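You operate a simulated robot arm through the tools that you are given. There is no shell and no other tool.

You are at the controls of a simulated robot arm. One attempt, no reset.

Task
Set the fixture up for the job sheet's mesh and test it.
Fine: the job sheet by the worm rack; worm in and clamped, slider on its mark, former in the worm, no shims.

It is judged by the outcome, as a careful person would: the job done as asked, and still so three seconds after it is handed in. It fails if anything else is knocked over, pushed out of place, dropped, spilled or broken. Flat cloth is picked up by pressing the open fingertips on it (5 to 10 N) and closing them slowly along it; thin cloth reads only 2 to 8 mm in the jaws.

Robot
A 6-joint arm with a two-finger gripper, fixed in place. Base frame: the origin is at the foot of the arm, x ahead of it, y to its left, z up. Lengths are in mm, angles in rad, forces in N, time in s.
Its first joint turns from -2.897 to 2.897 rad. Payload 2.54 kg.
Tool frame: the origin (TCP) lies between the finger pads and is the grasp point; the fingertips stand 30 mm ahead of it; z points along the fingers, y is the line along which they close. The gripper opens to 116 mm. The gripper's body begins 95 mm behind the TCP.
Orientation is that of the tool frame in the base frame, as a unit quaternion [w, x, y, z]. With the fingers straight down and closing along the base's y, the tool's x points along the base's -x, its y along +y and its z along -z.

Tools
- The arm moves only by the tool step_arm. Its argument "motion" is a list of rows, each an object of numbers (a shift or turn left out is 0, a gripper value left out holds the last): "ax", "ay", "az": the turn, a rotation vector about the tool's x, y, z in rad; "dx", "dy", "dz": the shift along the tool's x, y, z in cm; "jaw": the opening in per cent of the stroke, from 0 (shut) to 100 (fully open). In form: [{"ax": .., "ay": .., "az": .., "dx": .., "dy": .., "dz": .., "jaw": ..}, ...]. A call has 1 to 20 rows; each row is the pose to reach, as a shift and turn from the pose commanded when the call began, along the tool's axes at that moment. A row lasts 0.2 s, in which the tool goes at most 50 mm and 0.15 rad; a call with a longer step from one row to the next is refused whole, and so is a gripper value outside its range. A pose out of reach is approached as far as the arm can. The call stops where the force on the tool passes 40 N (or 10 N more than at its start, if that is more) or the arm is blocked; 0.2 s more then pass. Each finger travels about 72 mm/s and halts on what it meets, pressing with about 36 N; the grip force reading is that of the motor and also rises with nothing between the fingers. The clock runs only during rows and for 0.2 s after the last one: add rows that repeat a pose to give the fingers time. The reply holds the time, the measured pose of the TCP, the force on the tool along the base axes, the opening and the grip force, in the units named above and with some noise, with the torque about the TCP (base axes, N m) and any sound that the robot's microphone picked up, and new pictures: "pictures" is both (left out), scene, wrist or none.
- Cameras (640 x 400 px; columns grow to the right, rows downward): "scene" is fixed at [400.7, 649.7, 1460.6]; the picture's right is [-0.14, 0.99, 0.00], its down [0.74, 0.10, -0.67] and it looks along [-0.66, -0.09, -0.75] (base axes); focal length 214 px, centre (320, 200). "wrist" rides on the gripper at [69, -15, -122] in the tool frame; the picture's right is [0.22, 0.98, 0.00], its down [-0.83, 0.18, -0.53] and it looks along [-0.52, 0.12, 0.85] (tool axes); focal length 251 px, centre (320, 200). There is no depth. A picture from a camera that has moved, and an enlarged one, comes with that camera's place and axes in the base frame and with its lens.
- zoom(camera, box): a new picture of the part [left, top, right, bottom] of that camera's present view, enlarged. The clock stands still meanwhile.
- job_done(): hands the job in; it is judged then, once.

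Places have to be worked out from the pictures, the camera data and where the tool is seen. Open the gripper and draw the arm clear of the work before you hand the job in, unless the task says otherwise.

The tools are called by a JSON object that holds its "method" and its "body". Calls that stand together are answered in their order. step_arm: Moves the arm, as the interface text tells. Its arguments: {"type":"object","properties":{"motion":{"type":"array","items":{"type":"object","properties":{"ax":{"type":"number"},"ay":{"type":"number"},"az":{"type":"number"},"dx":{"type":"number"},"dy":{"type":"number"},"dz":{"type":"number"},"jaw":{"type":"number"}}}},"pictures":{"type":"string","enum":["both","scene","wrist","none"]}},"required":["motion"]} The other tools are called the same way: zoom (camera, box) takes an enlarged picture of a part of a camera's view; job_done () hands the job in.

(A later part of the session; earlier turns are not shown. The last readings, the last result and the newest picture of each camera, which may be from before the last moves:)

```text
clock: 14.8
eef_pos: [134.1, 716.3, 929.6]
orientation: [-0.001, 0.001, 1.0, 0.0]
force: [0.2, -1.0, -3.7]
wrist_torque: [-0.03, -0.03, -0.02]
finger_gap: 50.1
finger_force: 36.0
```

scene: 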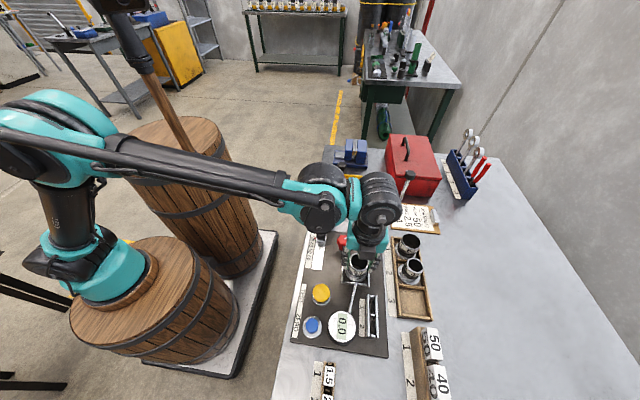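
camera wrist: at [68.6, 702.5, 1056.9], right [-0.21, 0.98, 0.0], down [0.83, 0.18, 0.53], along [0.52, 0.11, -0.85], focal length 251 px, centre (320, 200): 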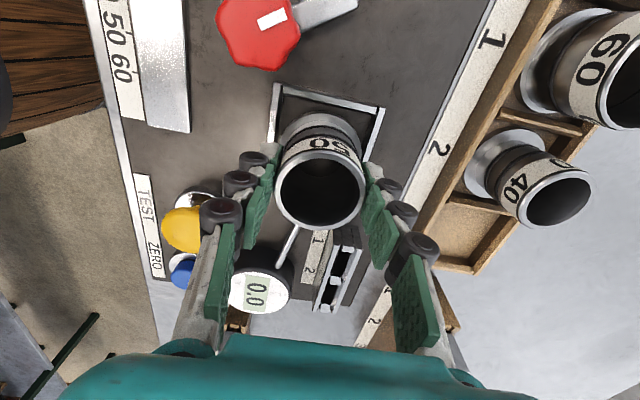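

{"method": "step_arm", "body": {"motion": [{"dz": 0.15}, {"dz": 0.3}, {"dz": 0.45}]}}

{"method": "zoom", "body": {"camera": "scene", "box": [335, 250, 385, 300]}}

{"method": "zoom", "body": {"camera": "wrist", "box": [260, 60, 400, 180]}}

```text
clock: 15.6
eef_pos: [133.1, 715.9, 926.8]
orientation: [0.0, 0.0, 1.0, 0.001]
force: [-1.9, 6.2, 24.5]
wrist_torque: [0.22, 0.02, 0.0]
finger_gap: 50.5
finger_force: 36.1
camera wrist: at [65.1, 702.5, 1047.1], right [-0.21, 0.98, 0.0], down [0.83, 0.18, 0.53], along [0.52, 0.12, -0.85], focal length 251 px, centre (320, 200)
```

scene: 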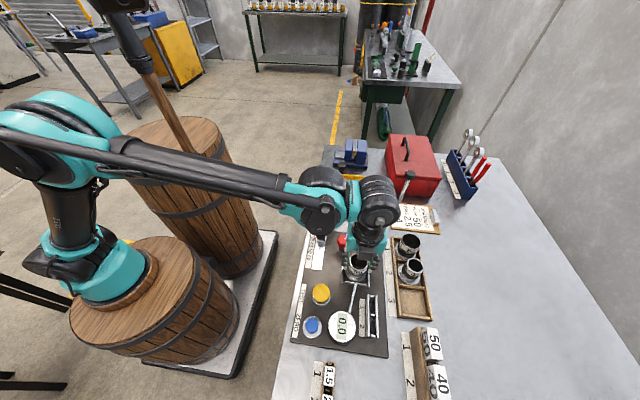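
wrist: 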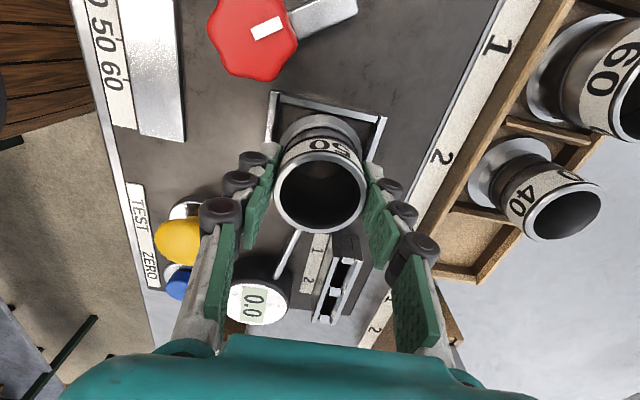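

```text
8.00 times, centred on (360, 275) of scene
camera zoom: at [400.7, 649.7, 1460.6], right [-0.14, 0.99, 0.0], down [0.74, 0.1, -0.67], along [-0.66, -0.09, -0.75], focal length 1716 px, centre (0, -400)
```

zoom: 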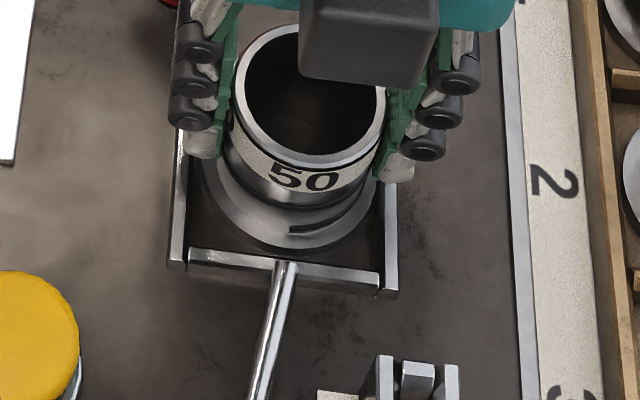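

```text
3.33 times, centred on (330, 120) of wrist
camera zoom: at [65.1, 702.5, 1047.1], right [-0.21, 0.98, 0.0], down [0.83, 0.18, 0.53], along [0.52, 0.12, -0.85], focal length 838 px, centre (287, 467)
```

zoom: 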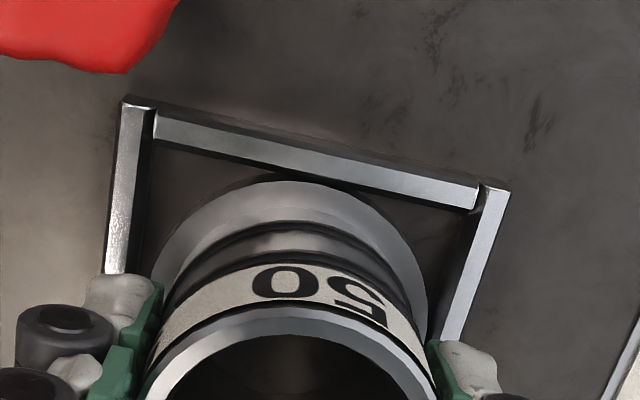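

The worm is resting on the plate inside the rails: contact came at z≈927 and the flange is within the frame. I'll ease off the pressure and open the fingers moderately.

{"method": "step_arm", "body": {"motion": [{"dz": -0.12}, {"dz": -0.12, "jaw": 46}, {"dz": -0.12, "jaw": 50}, {"dz": -0.12, "jaw": 60}, {"dz": -0.12, "jaw": 66}]}}

{"method": "zoom", "body": {"camera": "scene", "box": [335, 250, 385, 300]}}

{"method": "zoom", "body": {"camera": "wrist", "box": [260, 60, 400, 180]}}

```text
clock: 16.8
eef_pos: [134.1, 716.2, 926.6]
orientation: [0.0, 0.001, 1.0, 0.001]
force: [1.1, 0.1, -0.7]
wrist_torque: [0.01, -0.04, 0.0]
finger_gap: 76.6
finger_force: 0.0
camera wrist: at [65.4, 702.6, 1047.5], right [-0.21, 0.98, 0.0], down [0.83, 0.18, 0.53], along [0.52, 0.11, -0.85], focal length 251 px, centre (320, 200)
```

scene: 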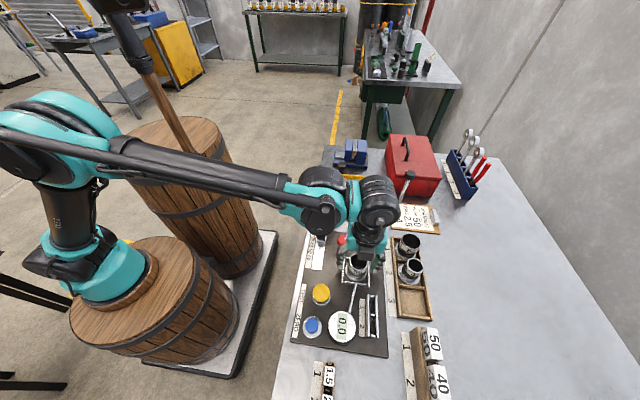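
wrist: 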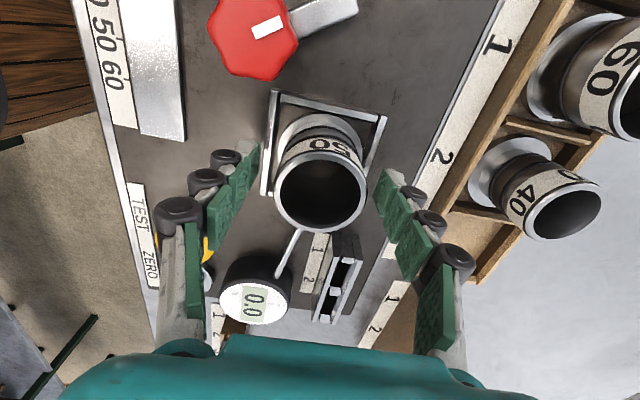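

```text
8.00 times, centred on (360, 275) of scene
camera zoom: at [400.7, 649.7, 1460.6], right [-0.14, 0.99, 0.0], down [0.74, 0.1, -0.67], along [-0.66, -0.09, -0.75], focal length 1716 px, centre (0, -400)
```

zoom: 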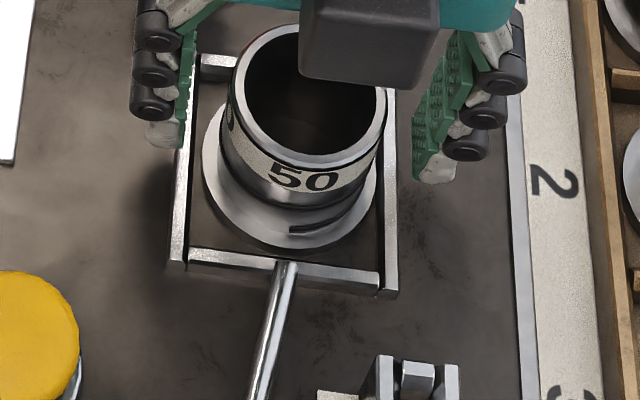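

```text
3.33 times, centred on (330, 120) of wrist
camera zoom: at [65.4, 702.6, 1047.5], right [-0.21, 0.98, 0.0], down [0.83, 0.18, 0.53], along [0.52, 0.11, -0.85], focal length 838 px, centre (287, 467)
```

zoom: 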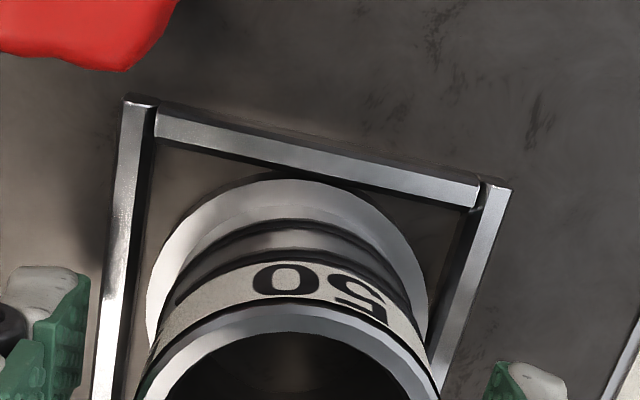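

Worm 50 is seated flat inside the nest. I'll raise clear and move above the clamp knob to inspect it.

{"method": "step_arm", "body": {"motion": [{"dz": -2.5}, {"dz": -5}, {"dz": -7.5}, {"dx": 3.2, "dy": -2, "dz": -8}, {"dx": 6.4, "dy": -4.1, "dz": -8}, {"dx": 6.4, "dy": -4.1, "dz": -8}]}}

{"method": "zoom", "body": {"camera": "wrist", "box": [240, 80, 420, 220]}}

{"method": "zoom", "body": {"camera": "scene", "box": [300, 225, 390, 300]}}

```text
clock: 18.2
eef_pos: [68.7, 674.8, 1006.9]
orientation: [0.0, 0.0, 1.0, 0.0]
force: [0.6, 0.4, 0.0]
wrist_torque: [-0.03, 0.01, 0.0]
finger_gap: 76.5
finger_force: 0.1
camera wrist: at [0.4, 662.4, 1126.8], right [-0.21, 0.98, 0.0], down [0.83, 0.18, 0.53], along [0.52, 0.11, -0.85], focal length 251 px, centre (320, 200)
```

scene: 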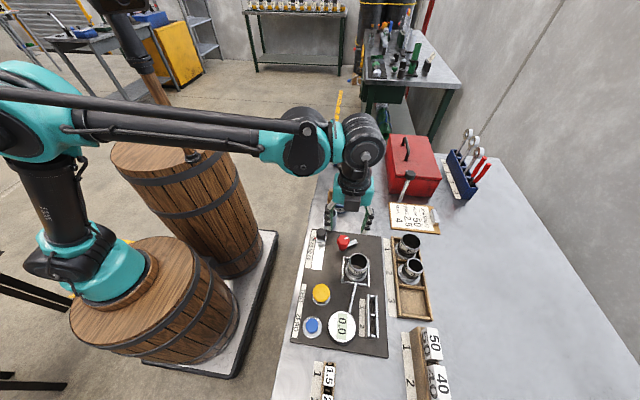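
wrist: 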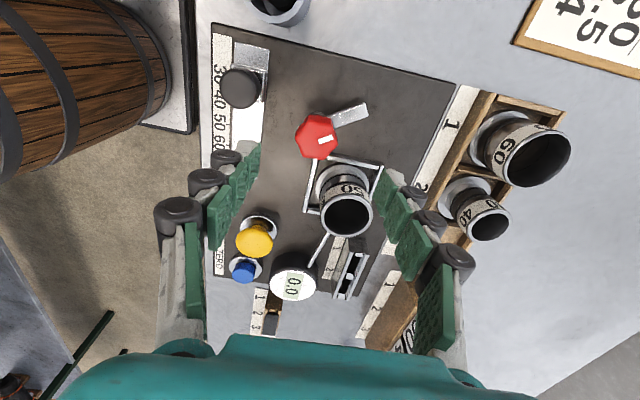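

```text
2.86 times, centred on (330, 150) of wrist
camera zoom: at [0.4, 662.4, 1126.8], right [-0.21, 0.98, 0.0], down [0.83, 0.18, 0.53], along [0.52, 0.11, -0.85], focal length 718 px, centre (291, 343)
```

zoom: 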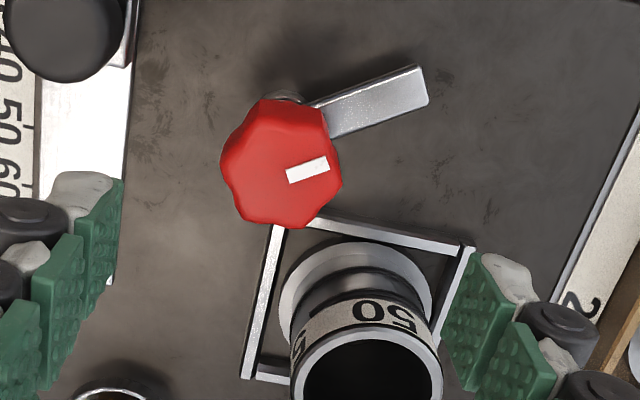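

```text
5.33 times, centred on (345, 262) of scene
camera zoom: at [400.7, 649.7, 1460.6], right [-0.14, 0.99, 0.0], down [0.74, 0.1, -0.67], along [-0.66, -0.09, -0.75], focal length 1144 px, centre (187, -133)
```

zoom: 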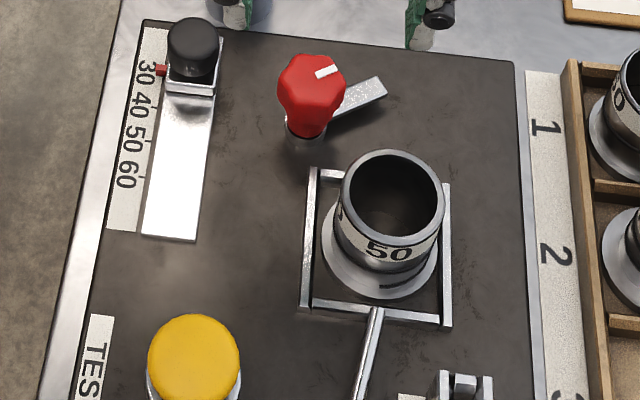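

The knob axis is at about (69, 673) with its top at z≈915, and the lever is at z≈881 pointing about 119° from +x. It must swing about 86° clockwise to lie over the worm flange. I'll pre-turn the gripper counter-clockwise, set a 60 mm opening and descend on the knob.

{"method": "step_arm", "body": {"motion": [{"az": -0.15, "dy": -0.1, "jaw": 54}, {"az": -0.3, "dy": -0.2, "jaw": 54}, {"az": -0.45, "dy": -0.2, "dz": 1}, {"az": -0.6, "dy": -0.2, "dz": 2.5}, {"az": -0.74, "dy": -0.2, "dz": 4}, {"az": -0.74, "dy": -0.2, "dz": 4}]}}

{"method": "zoom", "body": {"camera": "wrist", "box": [220, 80, 420, 240]}}

```text
clock: 19.6
eef_pos: [70.1, 673.2, 966.1]
orientation: [0.0, -0.362, 0.932, 0.0]
force: [0.0, 0.3, 0.5]
wrist_torque: [-0.03, 0.01, -0.02]
finger_gap: 62.6
finger_force: 0.0
camera wrist: at [29.3, 617.3, 1087.0], right [-0.82, 0.58, 0.0], down [0.49, 0.69, 0.53], along [0.31, 0.44, -0.85], focal length 251 px, centre (320, 200)
```

scene: 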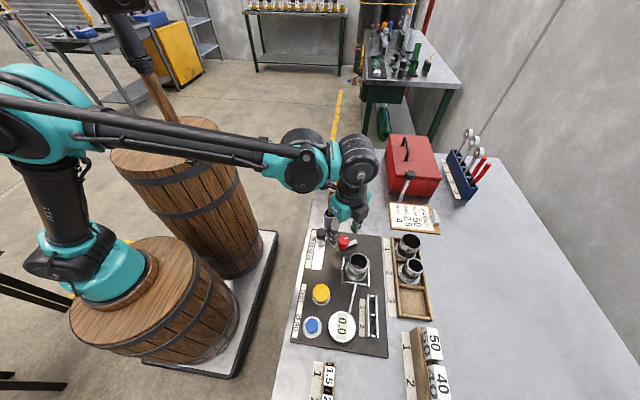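
wrist: 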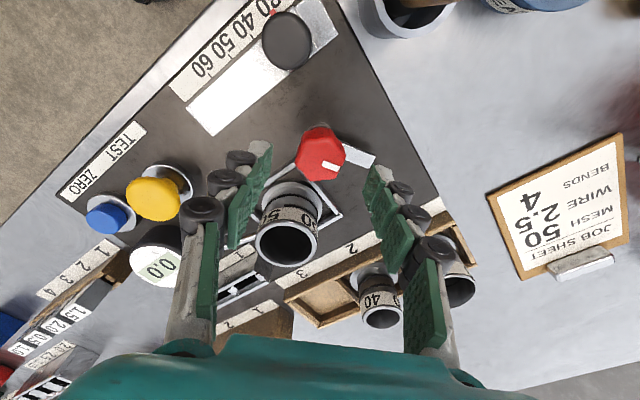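

```text
2.50 times, centred on (320, 160) of wrist
camera zoom: at [29.3, 617.3, 1087.0], right [-0.82, 0.58, 0.0], down [0.49, 0.69, 0.53], along [0.31, 0.44, -0.85], focal length 629 px, centre (320, 300)
```

zoom: 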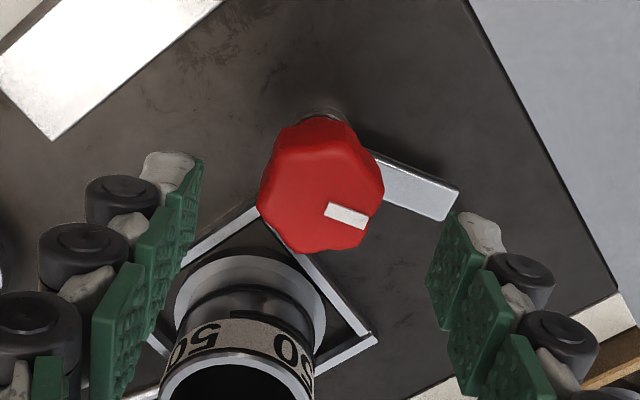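

The knob is centred under the gripper to within about 2 mm. Descending to z≈925 with a 1.5 mm correction, then closing on it.

{"method": "step_arm", "body": {"motion": [{"dx": 0.15, "dz": 1.5}, {"dx": 0.15, "dz": 3.0}, {"dx": 0.15, "dz": 4.1}, {"dx": 0.15, "dz": 4.1, "jaw": 40}, {"dx": 0.15, "dz": 4.1, "jaw": 20}, {"dx": 0.15, "dz": 4.1, "jaw": 10}, {"dx": 0.15, "dz": 4.1, "jaw": 10}]}}

```text
clock: 21.2
eef_pos: [69.1, 672.7, 925.8]
orientation: [0.0, -0.36, 0.933, 0.0]
force: [0.1, -2.0, -1.9]
wrist_torque: [0.01, -0.08, -0.04]
finger_gap: 32.2
finger_force: 44.6
camera wrist: at [28.1, 616.2, 1046.7], right [-0.82, 0.58, 0.0], down [0.49, 0.69, 0.53], along [0.31, 0.44, -0.85], focal length 251 px, centre (320, 200)
```

scene: 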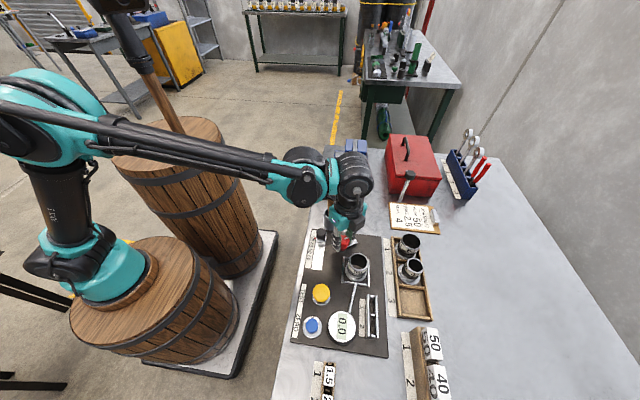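
wrist: 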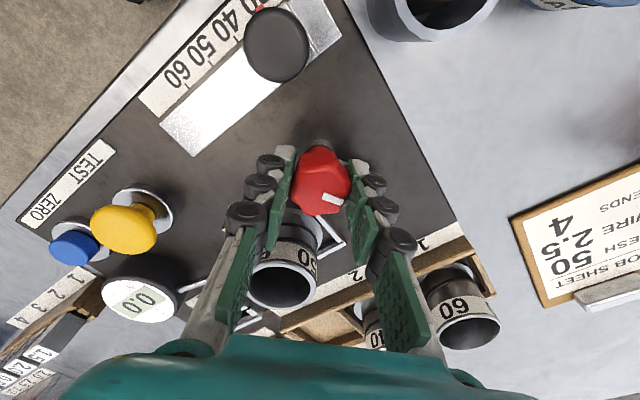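

Knob gripped at 32 mm. Turning clockwise about 0.45 rad first to check that the lever follows.

{"method": "step_arm", "body": {"motion": [{"az": 0.15}, {"az": 0.3}, {"az": 0.45}, {"az": 0.45}]}}

{"method": "zoom", "body": {"camera": "wrist", "box": [220, 80, 420, 240]}}

```text
clock: 22.2
eef_pos: [68.6, 672.3, 925.9]
orientation: [-0.001, -0.143, 0.99, 0.001]
force: [-4.2, 7.7, 13.4]
wrist_torque: [0.21, -0.06, 0.0]
finger_gap: 32.3
finger_force: 44.2
camera wrist: at [6.8, 640.0, 1046.7], right [-0.48, 0.88, 0.0], down [0.74, 0.41, 0.53], along [0.47, 0.26, -0.85], focal length 251 px, centre (320, 200)
```

scene: 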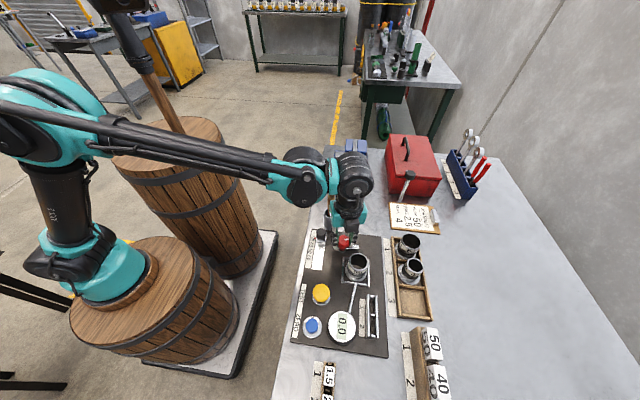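
wrist: 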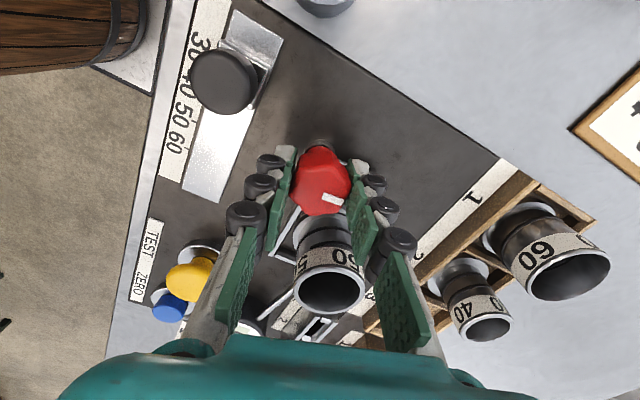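

```text
2.50 times, centred on (320, 160) of wrist
camera zoom: at [6.8, 640.0, 1046.7], right [-0.48, 0.88, 0.0], down [0.74, 0.41, 0.53], along [0.47, 0.26, -0.85], focal length 629 px, centre (320, 300)
```

zoom: 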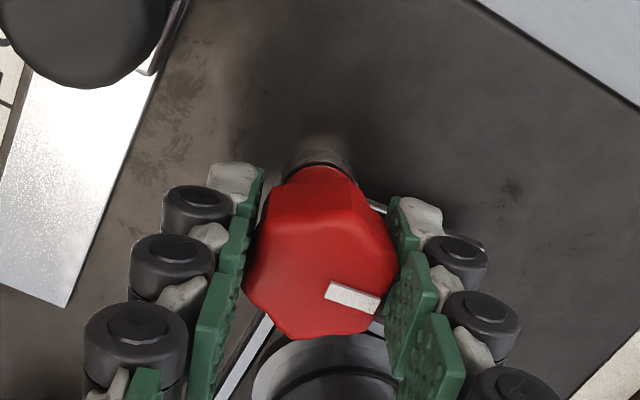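

The knob and lever follow the gripper. Continuing clockwise another 0.45 rad while monitoring forces.

{"method": "step_arm", "body": {"motion": [{"az": 0.15}, {"az": 0.3}, {"az": 0.45}, {"az": 0.45}]}}

{"method": "zoom", "body": {"camera": "scene", "box": [300, 225, 390, 300]}}

{"method": "zoom", "body": {"camera": "wrist", "box": [220, 80, 420, 240]}}

```text
clock: 23.2
eef_pos: [69.0, 673.1, 926.0]
orientation: [0.0, 0.081, 0.997, 0.001]
force: [-10.1, 24.6, 29.9]
wrist_torque: [0.54, -0.19, 0.01]
finger_gap: 32.2
finger_force: 44.8
camera wrist: at [-1.9, 670.6, 1046.7], right [-0.05, 1.0, 0.0], down [0.84, 0.04, 0.53], along [0.53, 0.03, -0.85], focal length 251 px, centre (320, 200)
```

scene: 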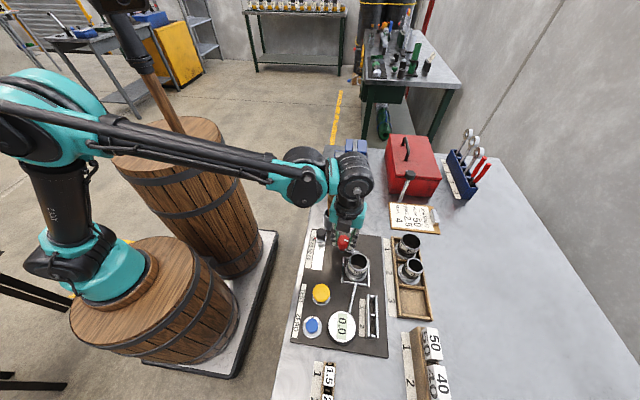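
wrist: 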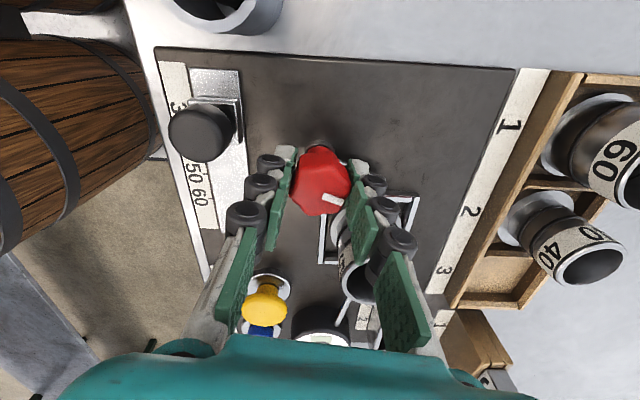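

```text
5.33 times, centred on (345, 262) of scene
camera zoom: at [400.7, 649.7, 1460.6], right [-0.14, 0.99, 0.0], down [0.74, 0.1, -0.67], along [-0.66, -0.09, -0.75], focal length 1144 px, centre (187, -133)
```

zoom: 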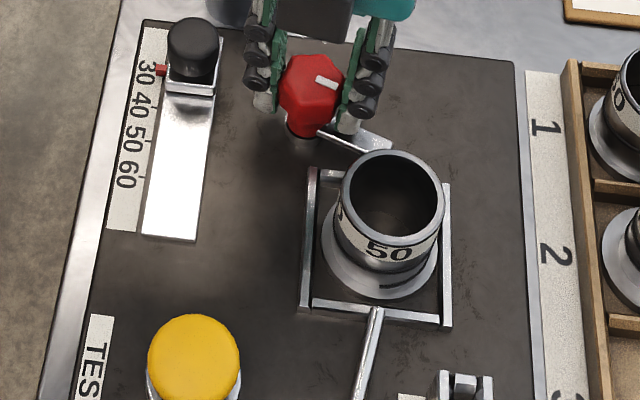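

```text
2.50 times, centred on (320, 160) of wrist
camera zoom: at [-1.9, 670.6, 1046.7], right [-0.05, 1.0, 0.0], down [0.84, 0.04, 0.53], along [0.53, 0.03, -0.85], focal length 629 px, centre (320, 300)
```

zoom: 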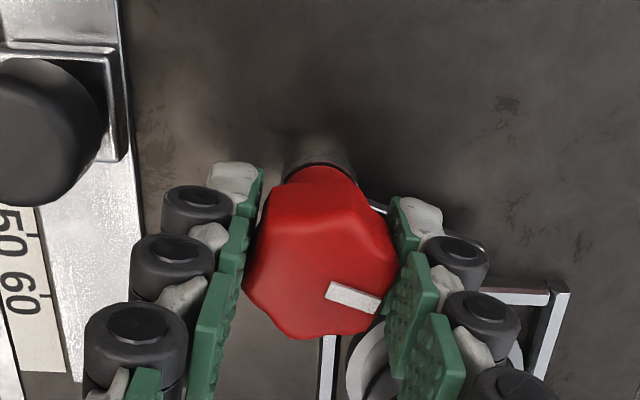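

The lever has swung about halfway, but side loads have built up because the grip is off the knob's axis by about 2–3 mm. I'll open the fingers, re-centre, and regrip before finishing the turn.

{"method": "step_arm", "body": {"motion": [{"jaw": 30}, {"jaw": 40}, {"jaw": 52}, {"jaw": 52}]}}

{"method": "zoom", "body": {"camera": "wrist", "box": [220, 80, 420, 240]}}

{"method": "zoom", "body": {"camera": "scene", "box": [300, 225, 390, 300]}}

```text
clock: 24.2
eef_pos: [69.3, 672.2, 925.1]
orientation: [0.0, 0.08, 0.997, 0.0]
force: [-0.2, -0.1, -1.4]
wrist_torque: [-0.01, 0.01, 0.01]
finger_gap: 60.5
finger_force: 0.0
camera wrist: at [-1.2, 670.0, 1046.3], right [-0.06, 1.0, 0.0], down [0.84, 0.05, 0.53], along [0.53, 0.03, -0.85], focal length 251 px, centre (320, 200)
```

scene: 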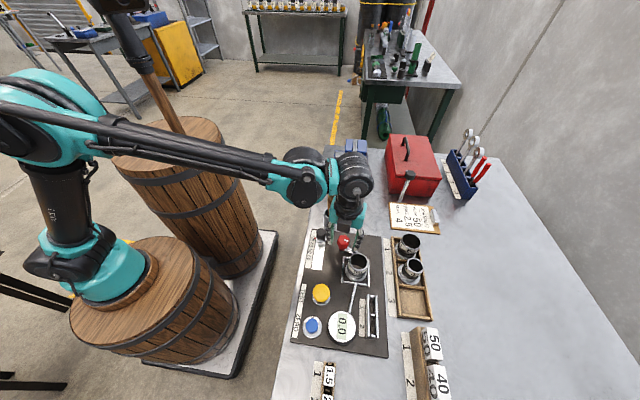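
wrist: 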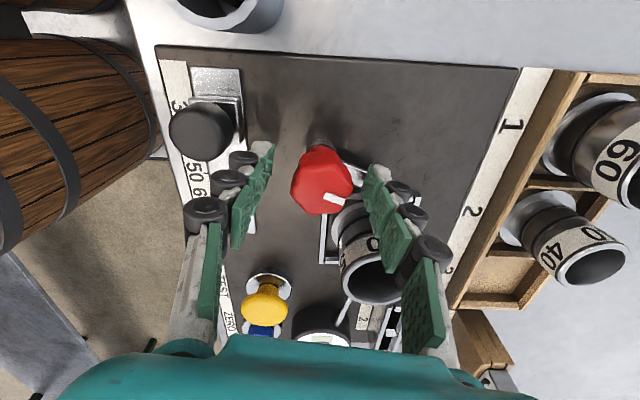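

```text
2.50 times, centred on (320, 160) of wrist
camera zoom: at [-1.2, 670.0, 1046.3], right [-0.06, 1.0, 0.0], down [0.84, 0.05, 0.53], along [0.53, 0.03, -0.85], focal length 629 px, centre (320, 300)
```

zoom: 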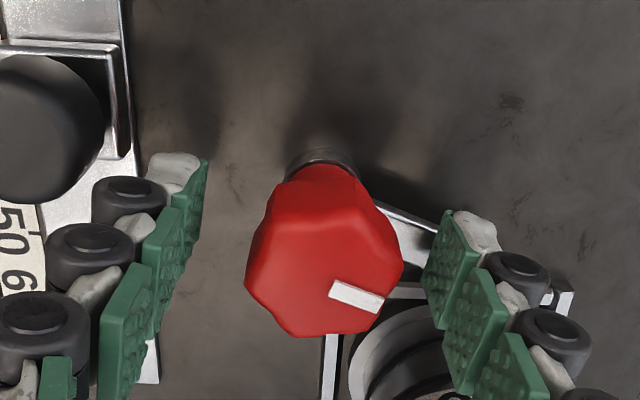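

```text
5.33 times, centred on (345, 262) of scene
camera zoom: at [400.7, 649.7, 1460.6], right [-0.14, 0.99, 0.0], down [0.74, 0.1, -0.67], along [-0.66, -0.09, -0.75], focal length 1144 px, centre (187, -133)
```

zoom: 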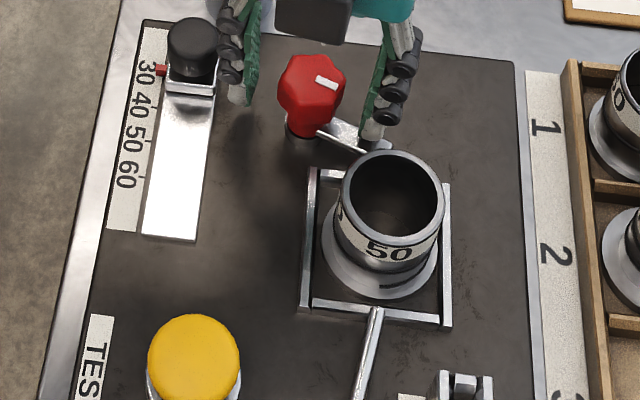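

Released, and the lever stayed put. The knob axis is about 2.9 mm toward +x of the TCP, so I'll correct and regrip.

{"method": "step_arm", "body": {"motion": [{"dx": -0.29, "dy": 0.1}, {"dx": -0.29, "dy": 0.1, "jaw": 40}, {"dx": -0.29, "dy": 0.1, "jaw": 25}, {"dx": -0.29, "dy": 0.1, "jaw": 10}, {"dx": -0.29, "dy": 0.1, "jaw": 10}], "pictures": "wrist"}}

```text
clock: 25.4
eef_pos: [72.2, 673.0, 923.6]
orientation: [0.0, 0.081, 0.997, 0.0]
force: [-0.5, -6.5, -3.4]
wrist_torque: [-0.15, -0.01, -0.01]
finger_gap: 32.5
finger_force: 45.3
camera wrist: at [1.4, 670.4, 1046.0], right [-0.06, 1.0, 0.0], down [0.84, 0.05, 0.53], along [0.53, 0.03, -0.85], focal length 251 px, centre (320, 200)
```

wrist: 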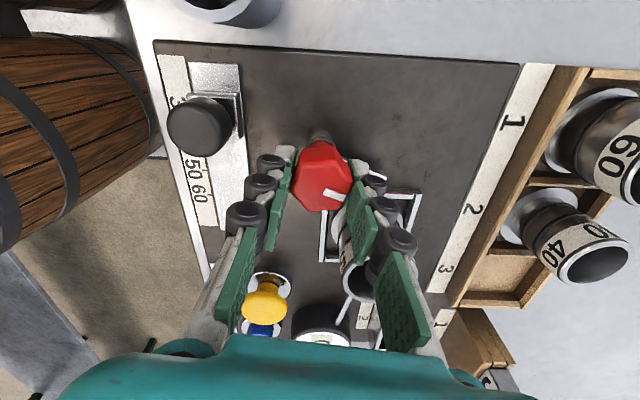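

Regripped with small side loads. Turning clockwise another 0.3 rad.

{"method": "step_arm", "body": {"motion": [{"az": 0.15, "dy": -0.05}, {"az": 0.3, "dy": -0.05}, {"az": 0.3, "dy": -0.05}]}}

{"method": "zoom", "body": {"camera": "scene", "box": [300, 225, 390, 300]}}

```text
clock: 26.2
eef_pos: [70.7, 672.2, 925.7]
orientation: [0.0, 0.23, 0.973, 0.0]
force: [-0.1, -11.2, -13.5]
wrist_torque: [-0.18, -0.06, 0.05]
finger_gap: 32.3
finger_force: 45.5
camera wrist: at [3.2, 690.9, 1046.0], right [0.24, 0.97, 0.0], down [0.82, -0.21, 0.53], along [0.52, -0.13, -0.85], focal length 251 px, centre (320, 200)
```

scene: 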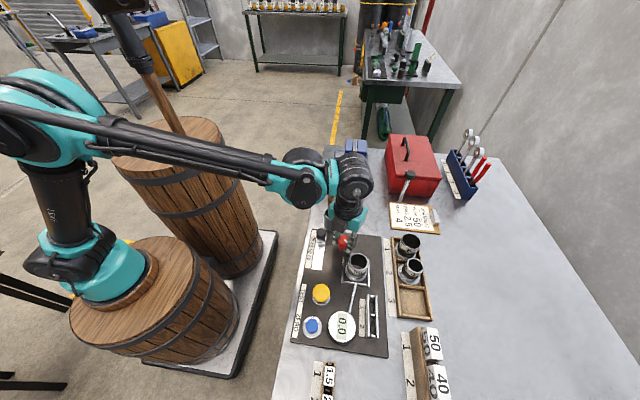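
wrist: 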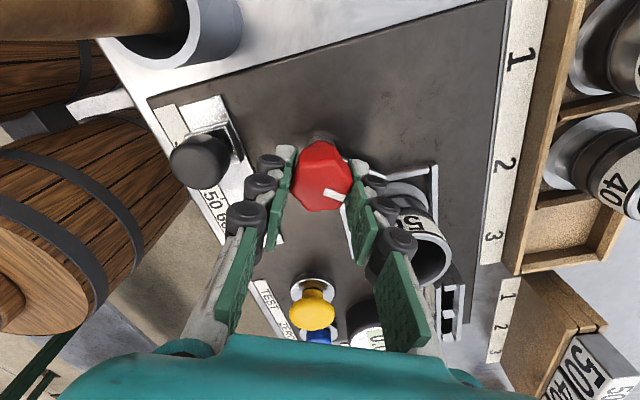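

```text
5.33 times, centred on (345, 262) of scene
camera zoom: at [400.7, 649.7, 1460.6], right [-0.14, 0.99, 0.0], down [0.74, 0.1, -0.67], along [-0.66, -0.09, -0.75], focal length 1144 px, centre (187, -133)
```

zoom: 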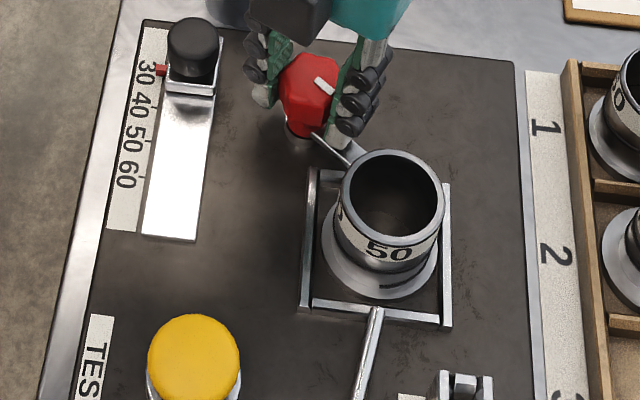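

The lever is now at about 50° and approaching the flange. Continuing 0.3 rad clockwise.

{"method": "step_arm", "body": {"motion": [{"az": 0.15}, {"az": 0.3}, {"az": 0.3}]}}

{"method": "zoom", "body": {"camera": "scene", "box": [300, 225, 390, 300]}}

{"method": "zoom", "body": {"camera": "wrist", "box": [240, 100, 460, 270]}}

```text
clock: 27.0
eef_pos: [71.0, 671.6, 926.4]
orientation: [-0.001, 0.371, 0.929, 0.0]
force: [-4.2, -23.3, -24.5]
wrist_torque: [-0.27, 0.13, -0.03]
finger_gap: 32.5
finger_force: 44.6
camera wrist: at [11.0, 709.9, 1046.1], right [0.52, 0.85, 0.0], down [0.72, -0.44, 0.53], along [0.46, -0.28, -0.85], focal length 251 px, centre (320, 200)
```

scene: 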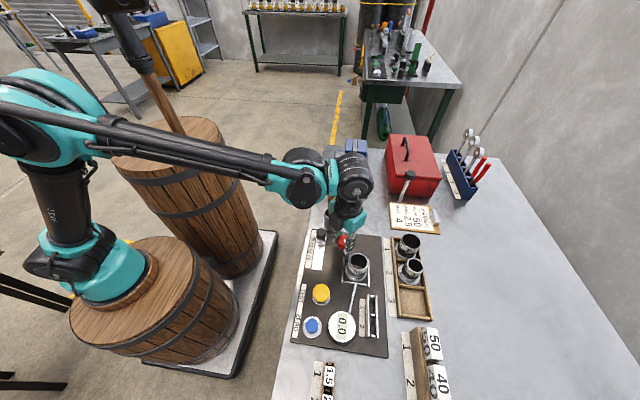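
wrist: 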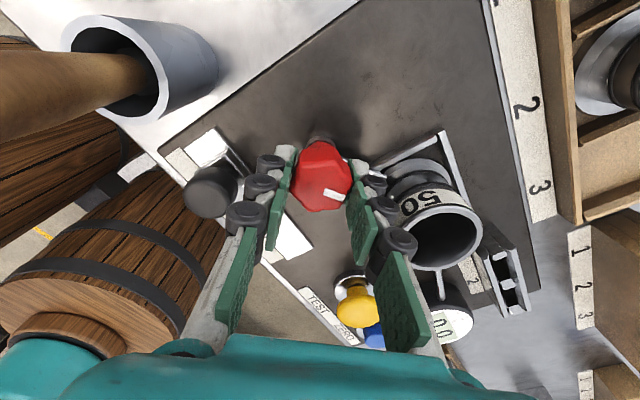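

```text
5.33 times, centred on (345, 262) of scene
camera zoom: at [400.7, 649.7, 1460.6], right [-0.14, 0.99, 0.0], down [0.74, 0.1, -0.67], along [-0.66, -0.09, -0.75], focal length 1144 px, centre (187, -133)
```

zoom: 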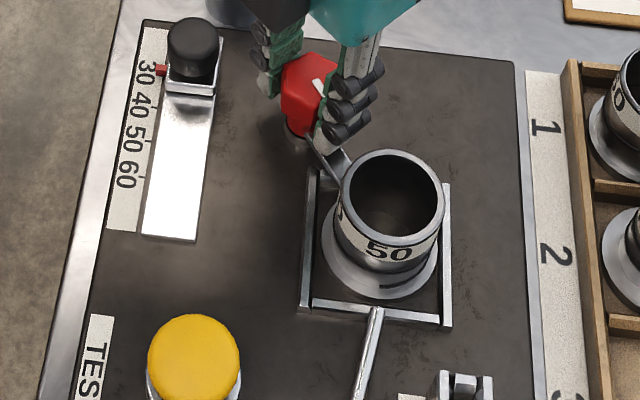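

```text
2.35 times, centred on (350, 185) of wrist
camera zoom: at [11.0, 709.9, 1046.1], right [0.52, 0.85, 0.0], down [0.72, -0.44, 0.53], along [0.46, -0.28, -0.85], focal length 592 px, centre (249, 235)
```

zoom: 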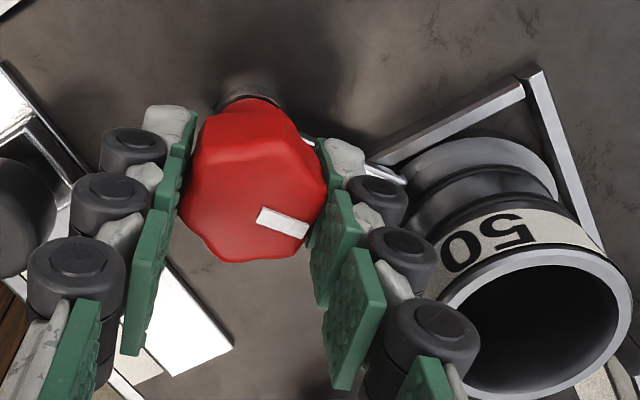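

The lever now points at about 33°, toward the worm. Side load has built up again, so I'll release to relieve it and inspect the lever's overlap on the flange.

{"method": "step_arm", "body": {"motion": [{"jaw": 30}, {"jaw": 40}, {"jaw": 46}, {"jaw": 46}]}}

{"method": "zoom", "body": {"camera": "wrist", "box": [240, 100, 460, 270]}}

{"method": "zoom", "body": {"camera": "scene", "box": [325, 235, 375, 285]}}

```text
clock: 28.0
eef_pos: [72.0, 671.2, 924.9]
orientation: [0.0, 0.372, 0.928, 0.0]
force: [-1.0, 0.4, 0.7]
wrist_torque: [-0.02, -0.01, 0.01]
finger_gap: 53.4
finger_force: 0.1
camera wrist: at [11.7, 710.5, 1046.3], right [0.52, 0.86, 0.0], down [0.72, -0.44, 0.53], along [0.46, -0.28, -0.85], focal length 251 px, centre (320, 200)
```

scene: 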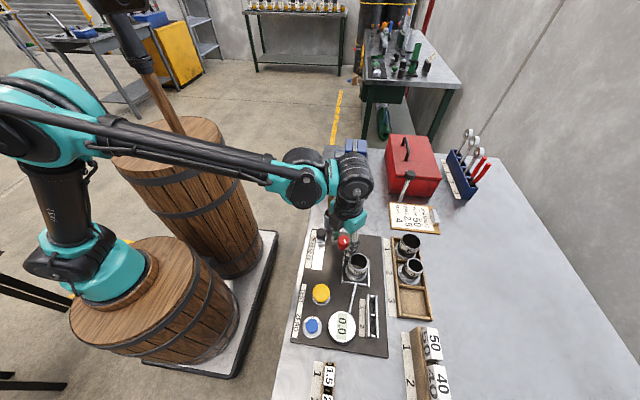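
wrist: 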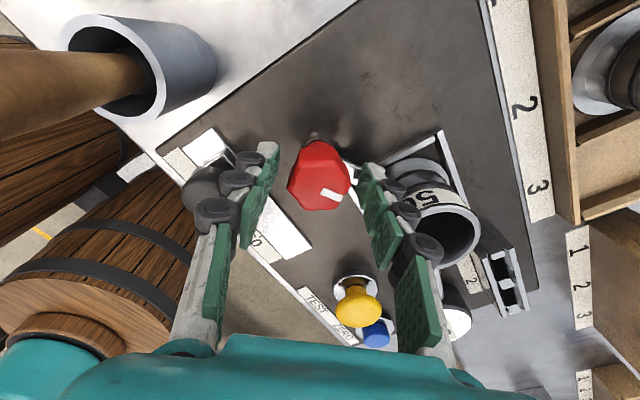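

```text
2.35 times, centred on (350, 185) of wrist
camera zoom: at [11.7, 710.5, 1046.3], right [0.52, 0.86, 0.0], down [0.72, -0.44, 0.53], along [0.46, -0.28, -0.85], focal length 592 px, centre (249, 235)
```

zoom: 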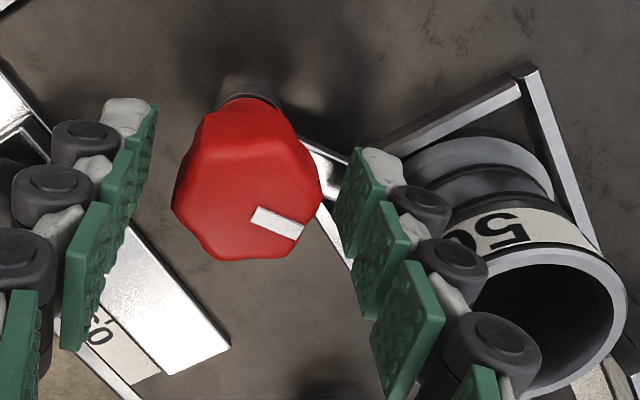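

```text
8.00 times, centred on (350, 260) of scene
camera zoom: at [400.7, 649.7, 1460.6], right [-0.14, 0.99, 0.0], down [0.74, 0.1, -0.67], along [-0.66, -0.09, -0.75], focal length 1716 px, centre (80, -280)
```

zoom: 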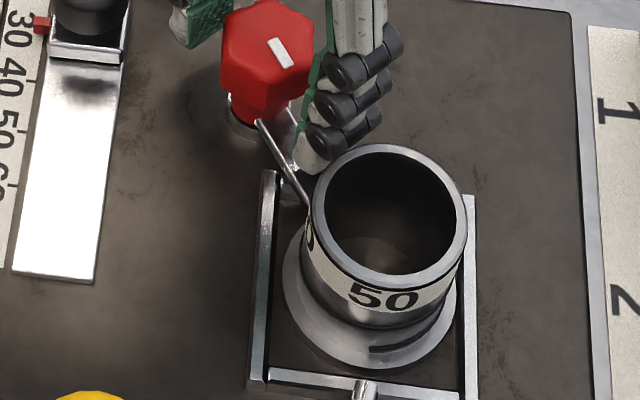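

The lever now points along about 33° with its tip over the flange against the worm body, roughly a quarter turn in total. I'll regrip and try a small further turn to feel whether it has reached its stop.

{"method": "step_arm", "body": {"motion": [{"jaw": 30}, {"jaw": 15}, {"jaw": 10}, {"jaw": 10}], "pictures": "none"}}

{"method": "step_arm", "body": {"motion": [{"az": 0.06}, {"az": 0.12}, {"az": 0.12}], "pictures": "none"}}

```text
clock: 29.0
eef_pos: [71.4, 672.3, 924.9]
orientation: [0.0, 0.371, 0.929, -0.001]
force: [-8.0, -13.1, -6.1]
wrist_torque: [-0.34, 0.1, 0.01]
finger_gap: 32.5
finger_force: 44.6
```

```text
clock: 29.8
eef_pos: [70.8, 671.8, 926.5]
orientation: [0.0, 0.427, 0.904, 0.0]
force: [-11.6, -22.5, -4.8]
wrist_torque: [-0.49, 0.17, 0.57]
finger_gap: 32.2
finger_force: 44.5
```

The turn now meets resistance, with a reaction torque of +0.57 N·m, so the clamp is at its stop. Releasing and raising clear to inspect.

{"method": "step_arm", "body": {"motion": [{"az": 0.06}, {"jaw": 30, "az": 0.0}, {"jaw": 40, "az": 0.0}, {"jaw": 48}, {"jaw": 48, "dz": -2.5}, {"jaw": 48, "dz": -5}, {"dz": -7.5}, {"dz": -8.5}]}}

{"method": "zoom", "body": {"camera": "wrist", "box": [240, 80, 440, 240]}}

{"method": "zoom", "body": {"camera": "scene", "box": [325, 235, 375, 285]}}

```text
clock: 31.6
eef_pos: [71.4, 673.3, 1009.7]
orientation: [-0.001, 0.427, 0.904, -0.001]
force: [-0.2, -0.2, -0.1]
wrist_torque: [0.01, -0.03, 0.0]
finger_gap: 55.7
finger_force: 0.0
camera wrist: at [16.4, 718.3, 1131.1], right [0.62, 0.79, 0.0], down [0.67, -0.52, 0.53], along [0.42, -0.33, -0.85], focal length 251 px, centre (320, 200)
```

scene: 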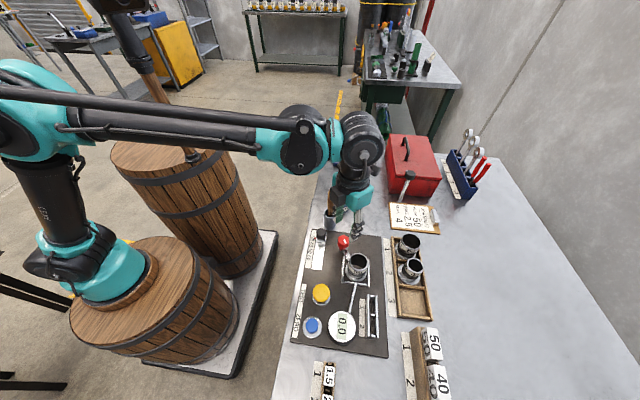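
wrist: 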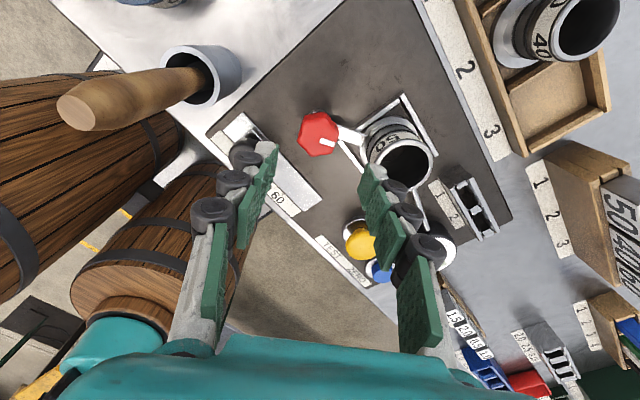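

```text
2.50 times, centred on (340, 160) of wrist
camera zoom: at [16.4, 718.3, 1131.1], right [0.62, 0.79, 0.0], down [0.67, -0.52, 0.53], along [0.42, -0.33, -0.85], focal length 629 px, centre (270, 300)
```

zoom: 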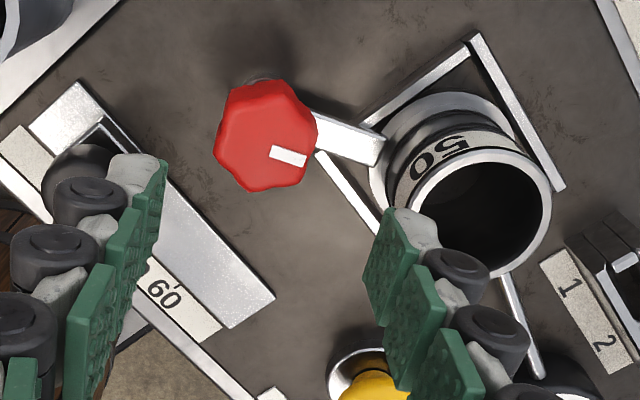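

```text
8.00 times, centred on (350, 260) of scene
camera zoom: at [400.7, 649.7, 1460.6], right [-0.14, 0.99, 0.0], down [0.74, 0.1, -0.67], along [-0.66, -0.09, -0.75], focal length 1716 px, centre (80, -280)
```

zoom: 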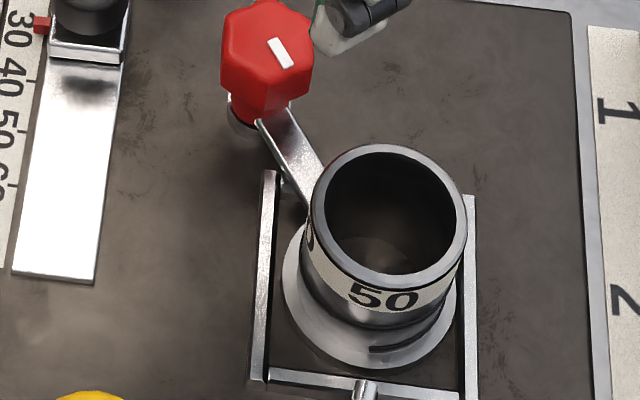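

The clamp lever sits over the worm's flange and stays there. Next is the slider: I'll turn the gripper back so the camera stays clear of the upright handle, and move above the slider knob at about (43, 606).

{"method": "step_arm", "body": {"motion": [{"az": -0.141, "dx": -0.8, "dy": -1.6}, {"az": -0.282, "dx": -1.7, "dy": -3.2}, {"az": -0.423, "dx": -2.5, "dy": -4.8}, {"az": -0.564, "dx": -3.37, "dy": -6.45}, {"az": -0.705, "dx": -3.37, "dy": -6.45}, {"az": -0.846, "dx": -3.37, "dy": -6.45}, {"az": -0.987, "dx": -3.37, "dy": -6.45}, {"az": -1.128, "dx": -3.37, "dy": -6.45}, {"az": -1.269, "dx": -3.37, "dy": -6.45}, {"az": -1.41, "dx": -3.37, "dy": -6.45}, {"az": -1.41, "dx": -3.37, "dy": -6.45}]}}

{"method": "zoom", "body": {"camera": "wrist", "box": [230, 60, 430, 220]}}

{"method": "zoom", "body": {"camera": "scene", "box": [295, 220, 365, 280]}}

```text
clock: 34.0
eef_pos: [42.8, 605.0, 1011.1]
orientation: [0.001, -0.262, 0.965, 0.001]
force: [-0.2, -0.7, -0.4]
wrist_torque: [0.04, 0.02, -0.01]
finger_gap: 55.9
finger_force: 0.1
camera wrist: at [-8.4, 558.6, 1131.3], right [-0.68, 0.73, 0.0], down [0.62, 0.57, 0.53], along [0.39, 0.36, -0.85], focal length 251 px, centre (320, 200)
```

scene: 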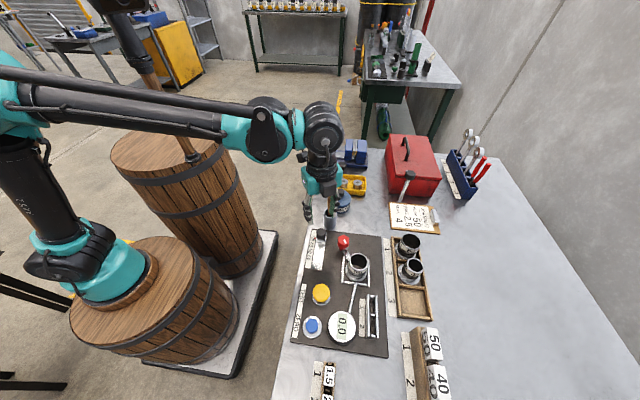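
wrist: 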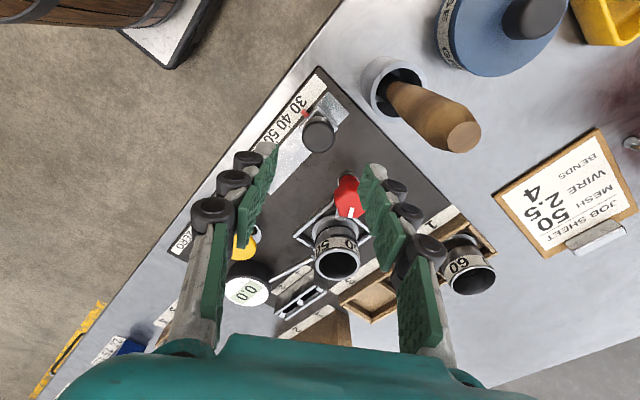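

```text
2.50 times, centred on (330, 140) of wrist
camera zoom: at [-8.4, 558.6, 1131.3], right [-0.68, 0.73, 0.0], down [0.62, 0.57, 0.53], along [0.39, 0.36, -0.85], focal length 629 px, centre (295, 350)
```

zoom: 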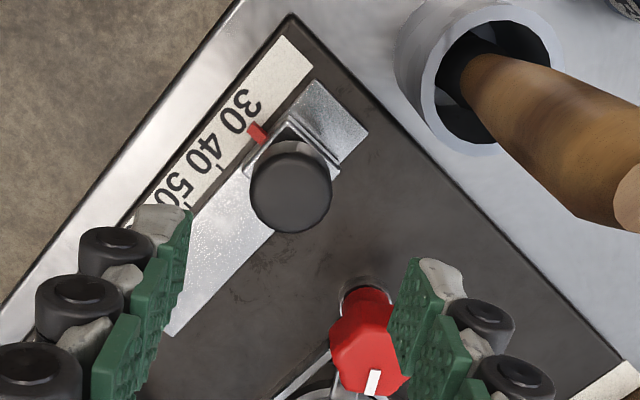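

```text
6.67 times, centred on (330, 250) of scene
camera zoom: at [400.7, 649.7, 1460.6], right [-0.14, 0.99, 0.0], down [0.74, 0.1, -0.67], along [-0.66, -0.09, -0.75], focal length 1430 px, centre (253, -133)
```

zoom: 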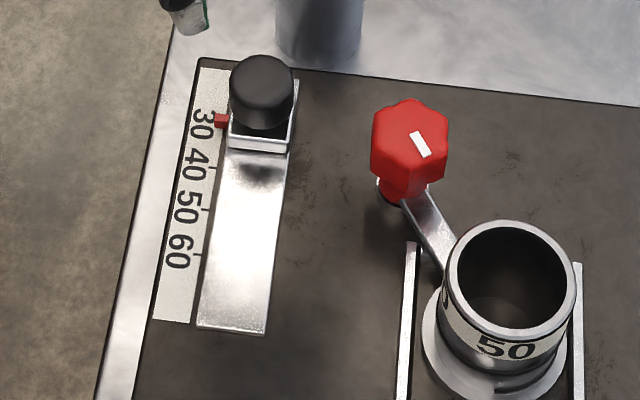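

I'll zoom right in on the slider knob and pointer for exact centring.

{"method": "zoom", "body": {"camera": "wrist", "box": [285, 85, 365, 165]}}

{"method": "zoom", "body": {"camera": "scene", "box": [305, 222, 335, 262]}}

```text
5.00 times, centred on (325, 125) of wrist
camera zoom: at [-8.4, 558.6, 1131.3], right [-0.68, 0.73, 0.0], down [0.62, 0.57, 0.53], along [0.39, 0.36, -0.85], focal length 1257 px, centre (295, 575)
```

zoom: 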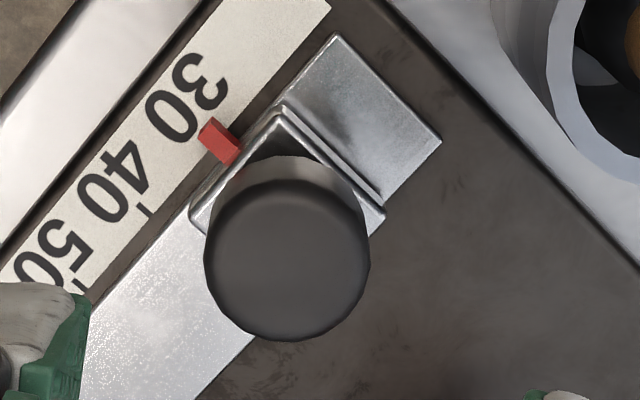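

```text
10.00 times, centred on (320, 242) of scene
camera zoom: at [400.7, 649.7, 1460.6], right [-0.14, 0.99, 0.0], down [0.74, 0.1, -0.67], along [-0.66, -0.09, -0.75], focal length 2145 px, centre (320, -220)
```

zoom: 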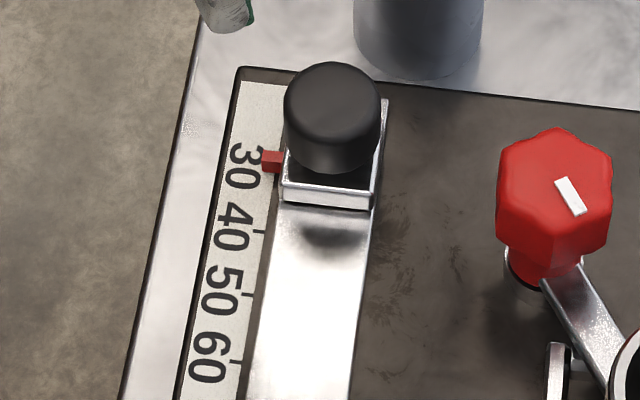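

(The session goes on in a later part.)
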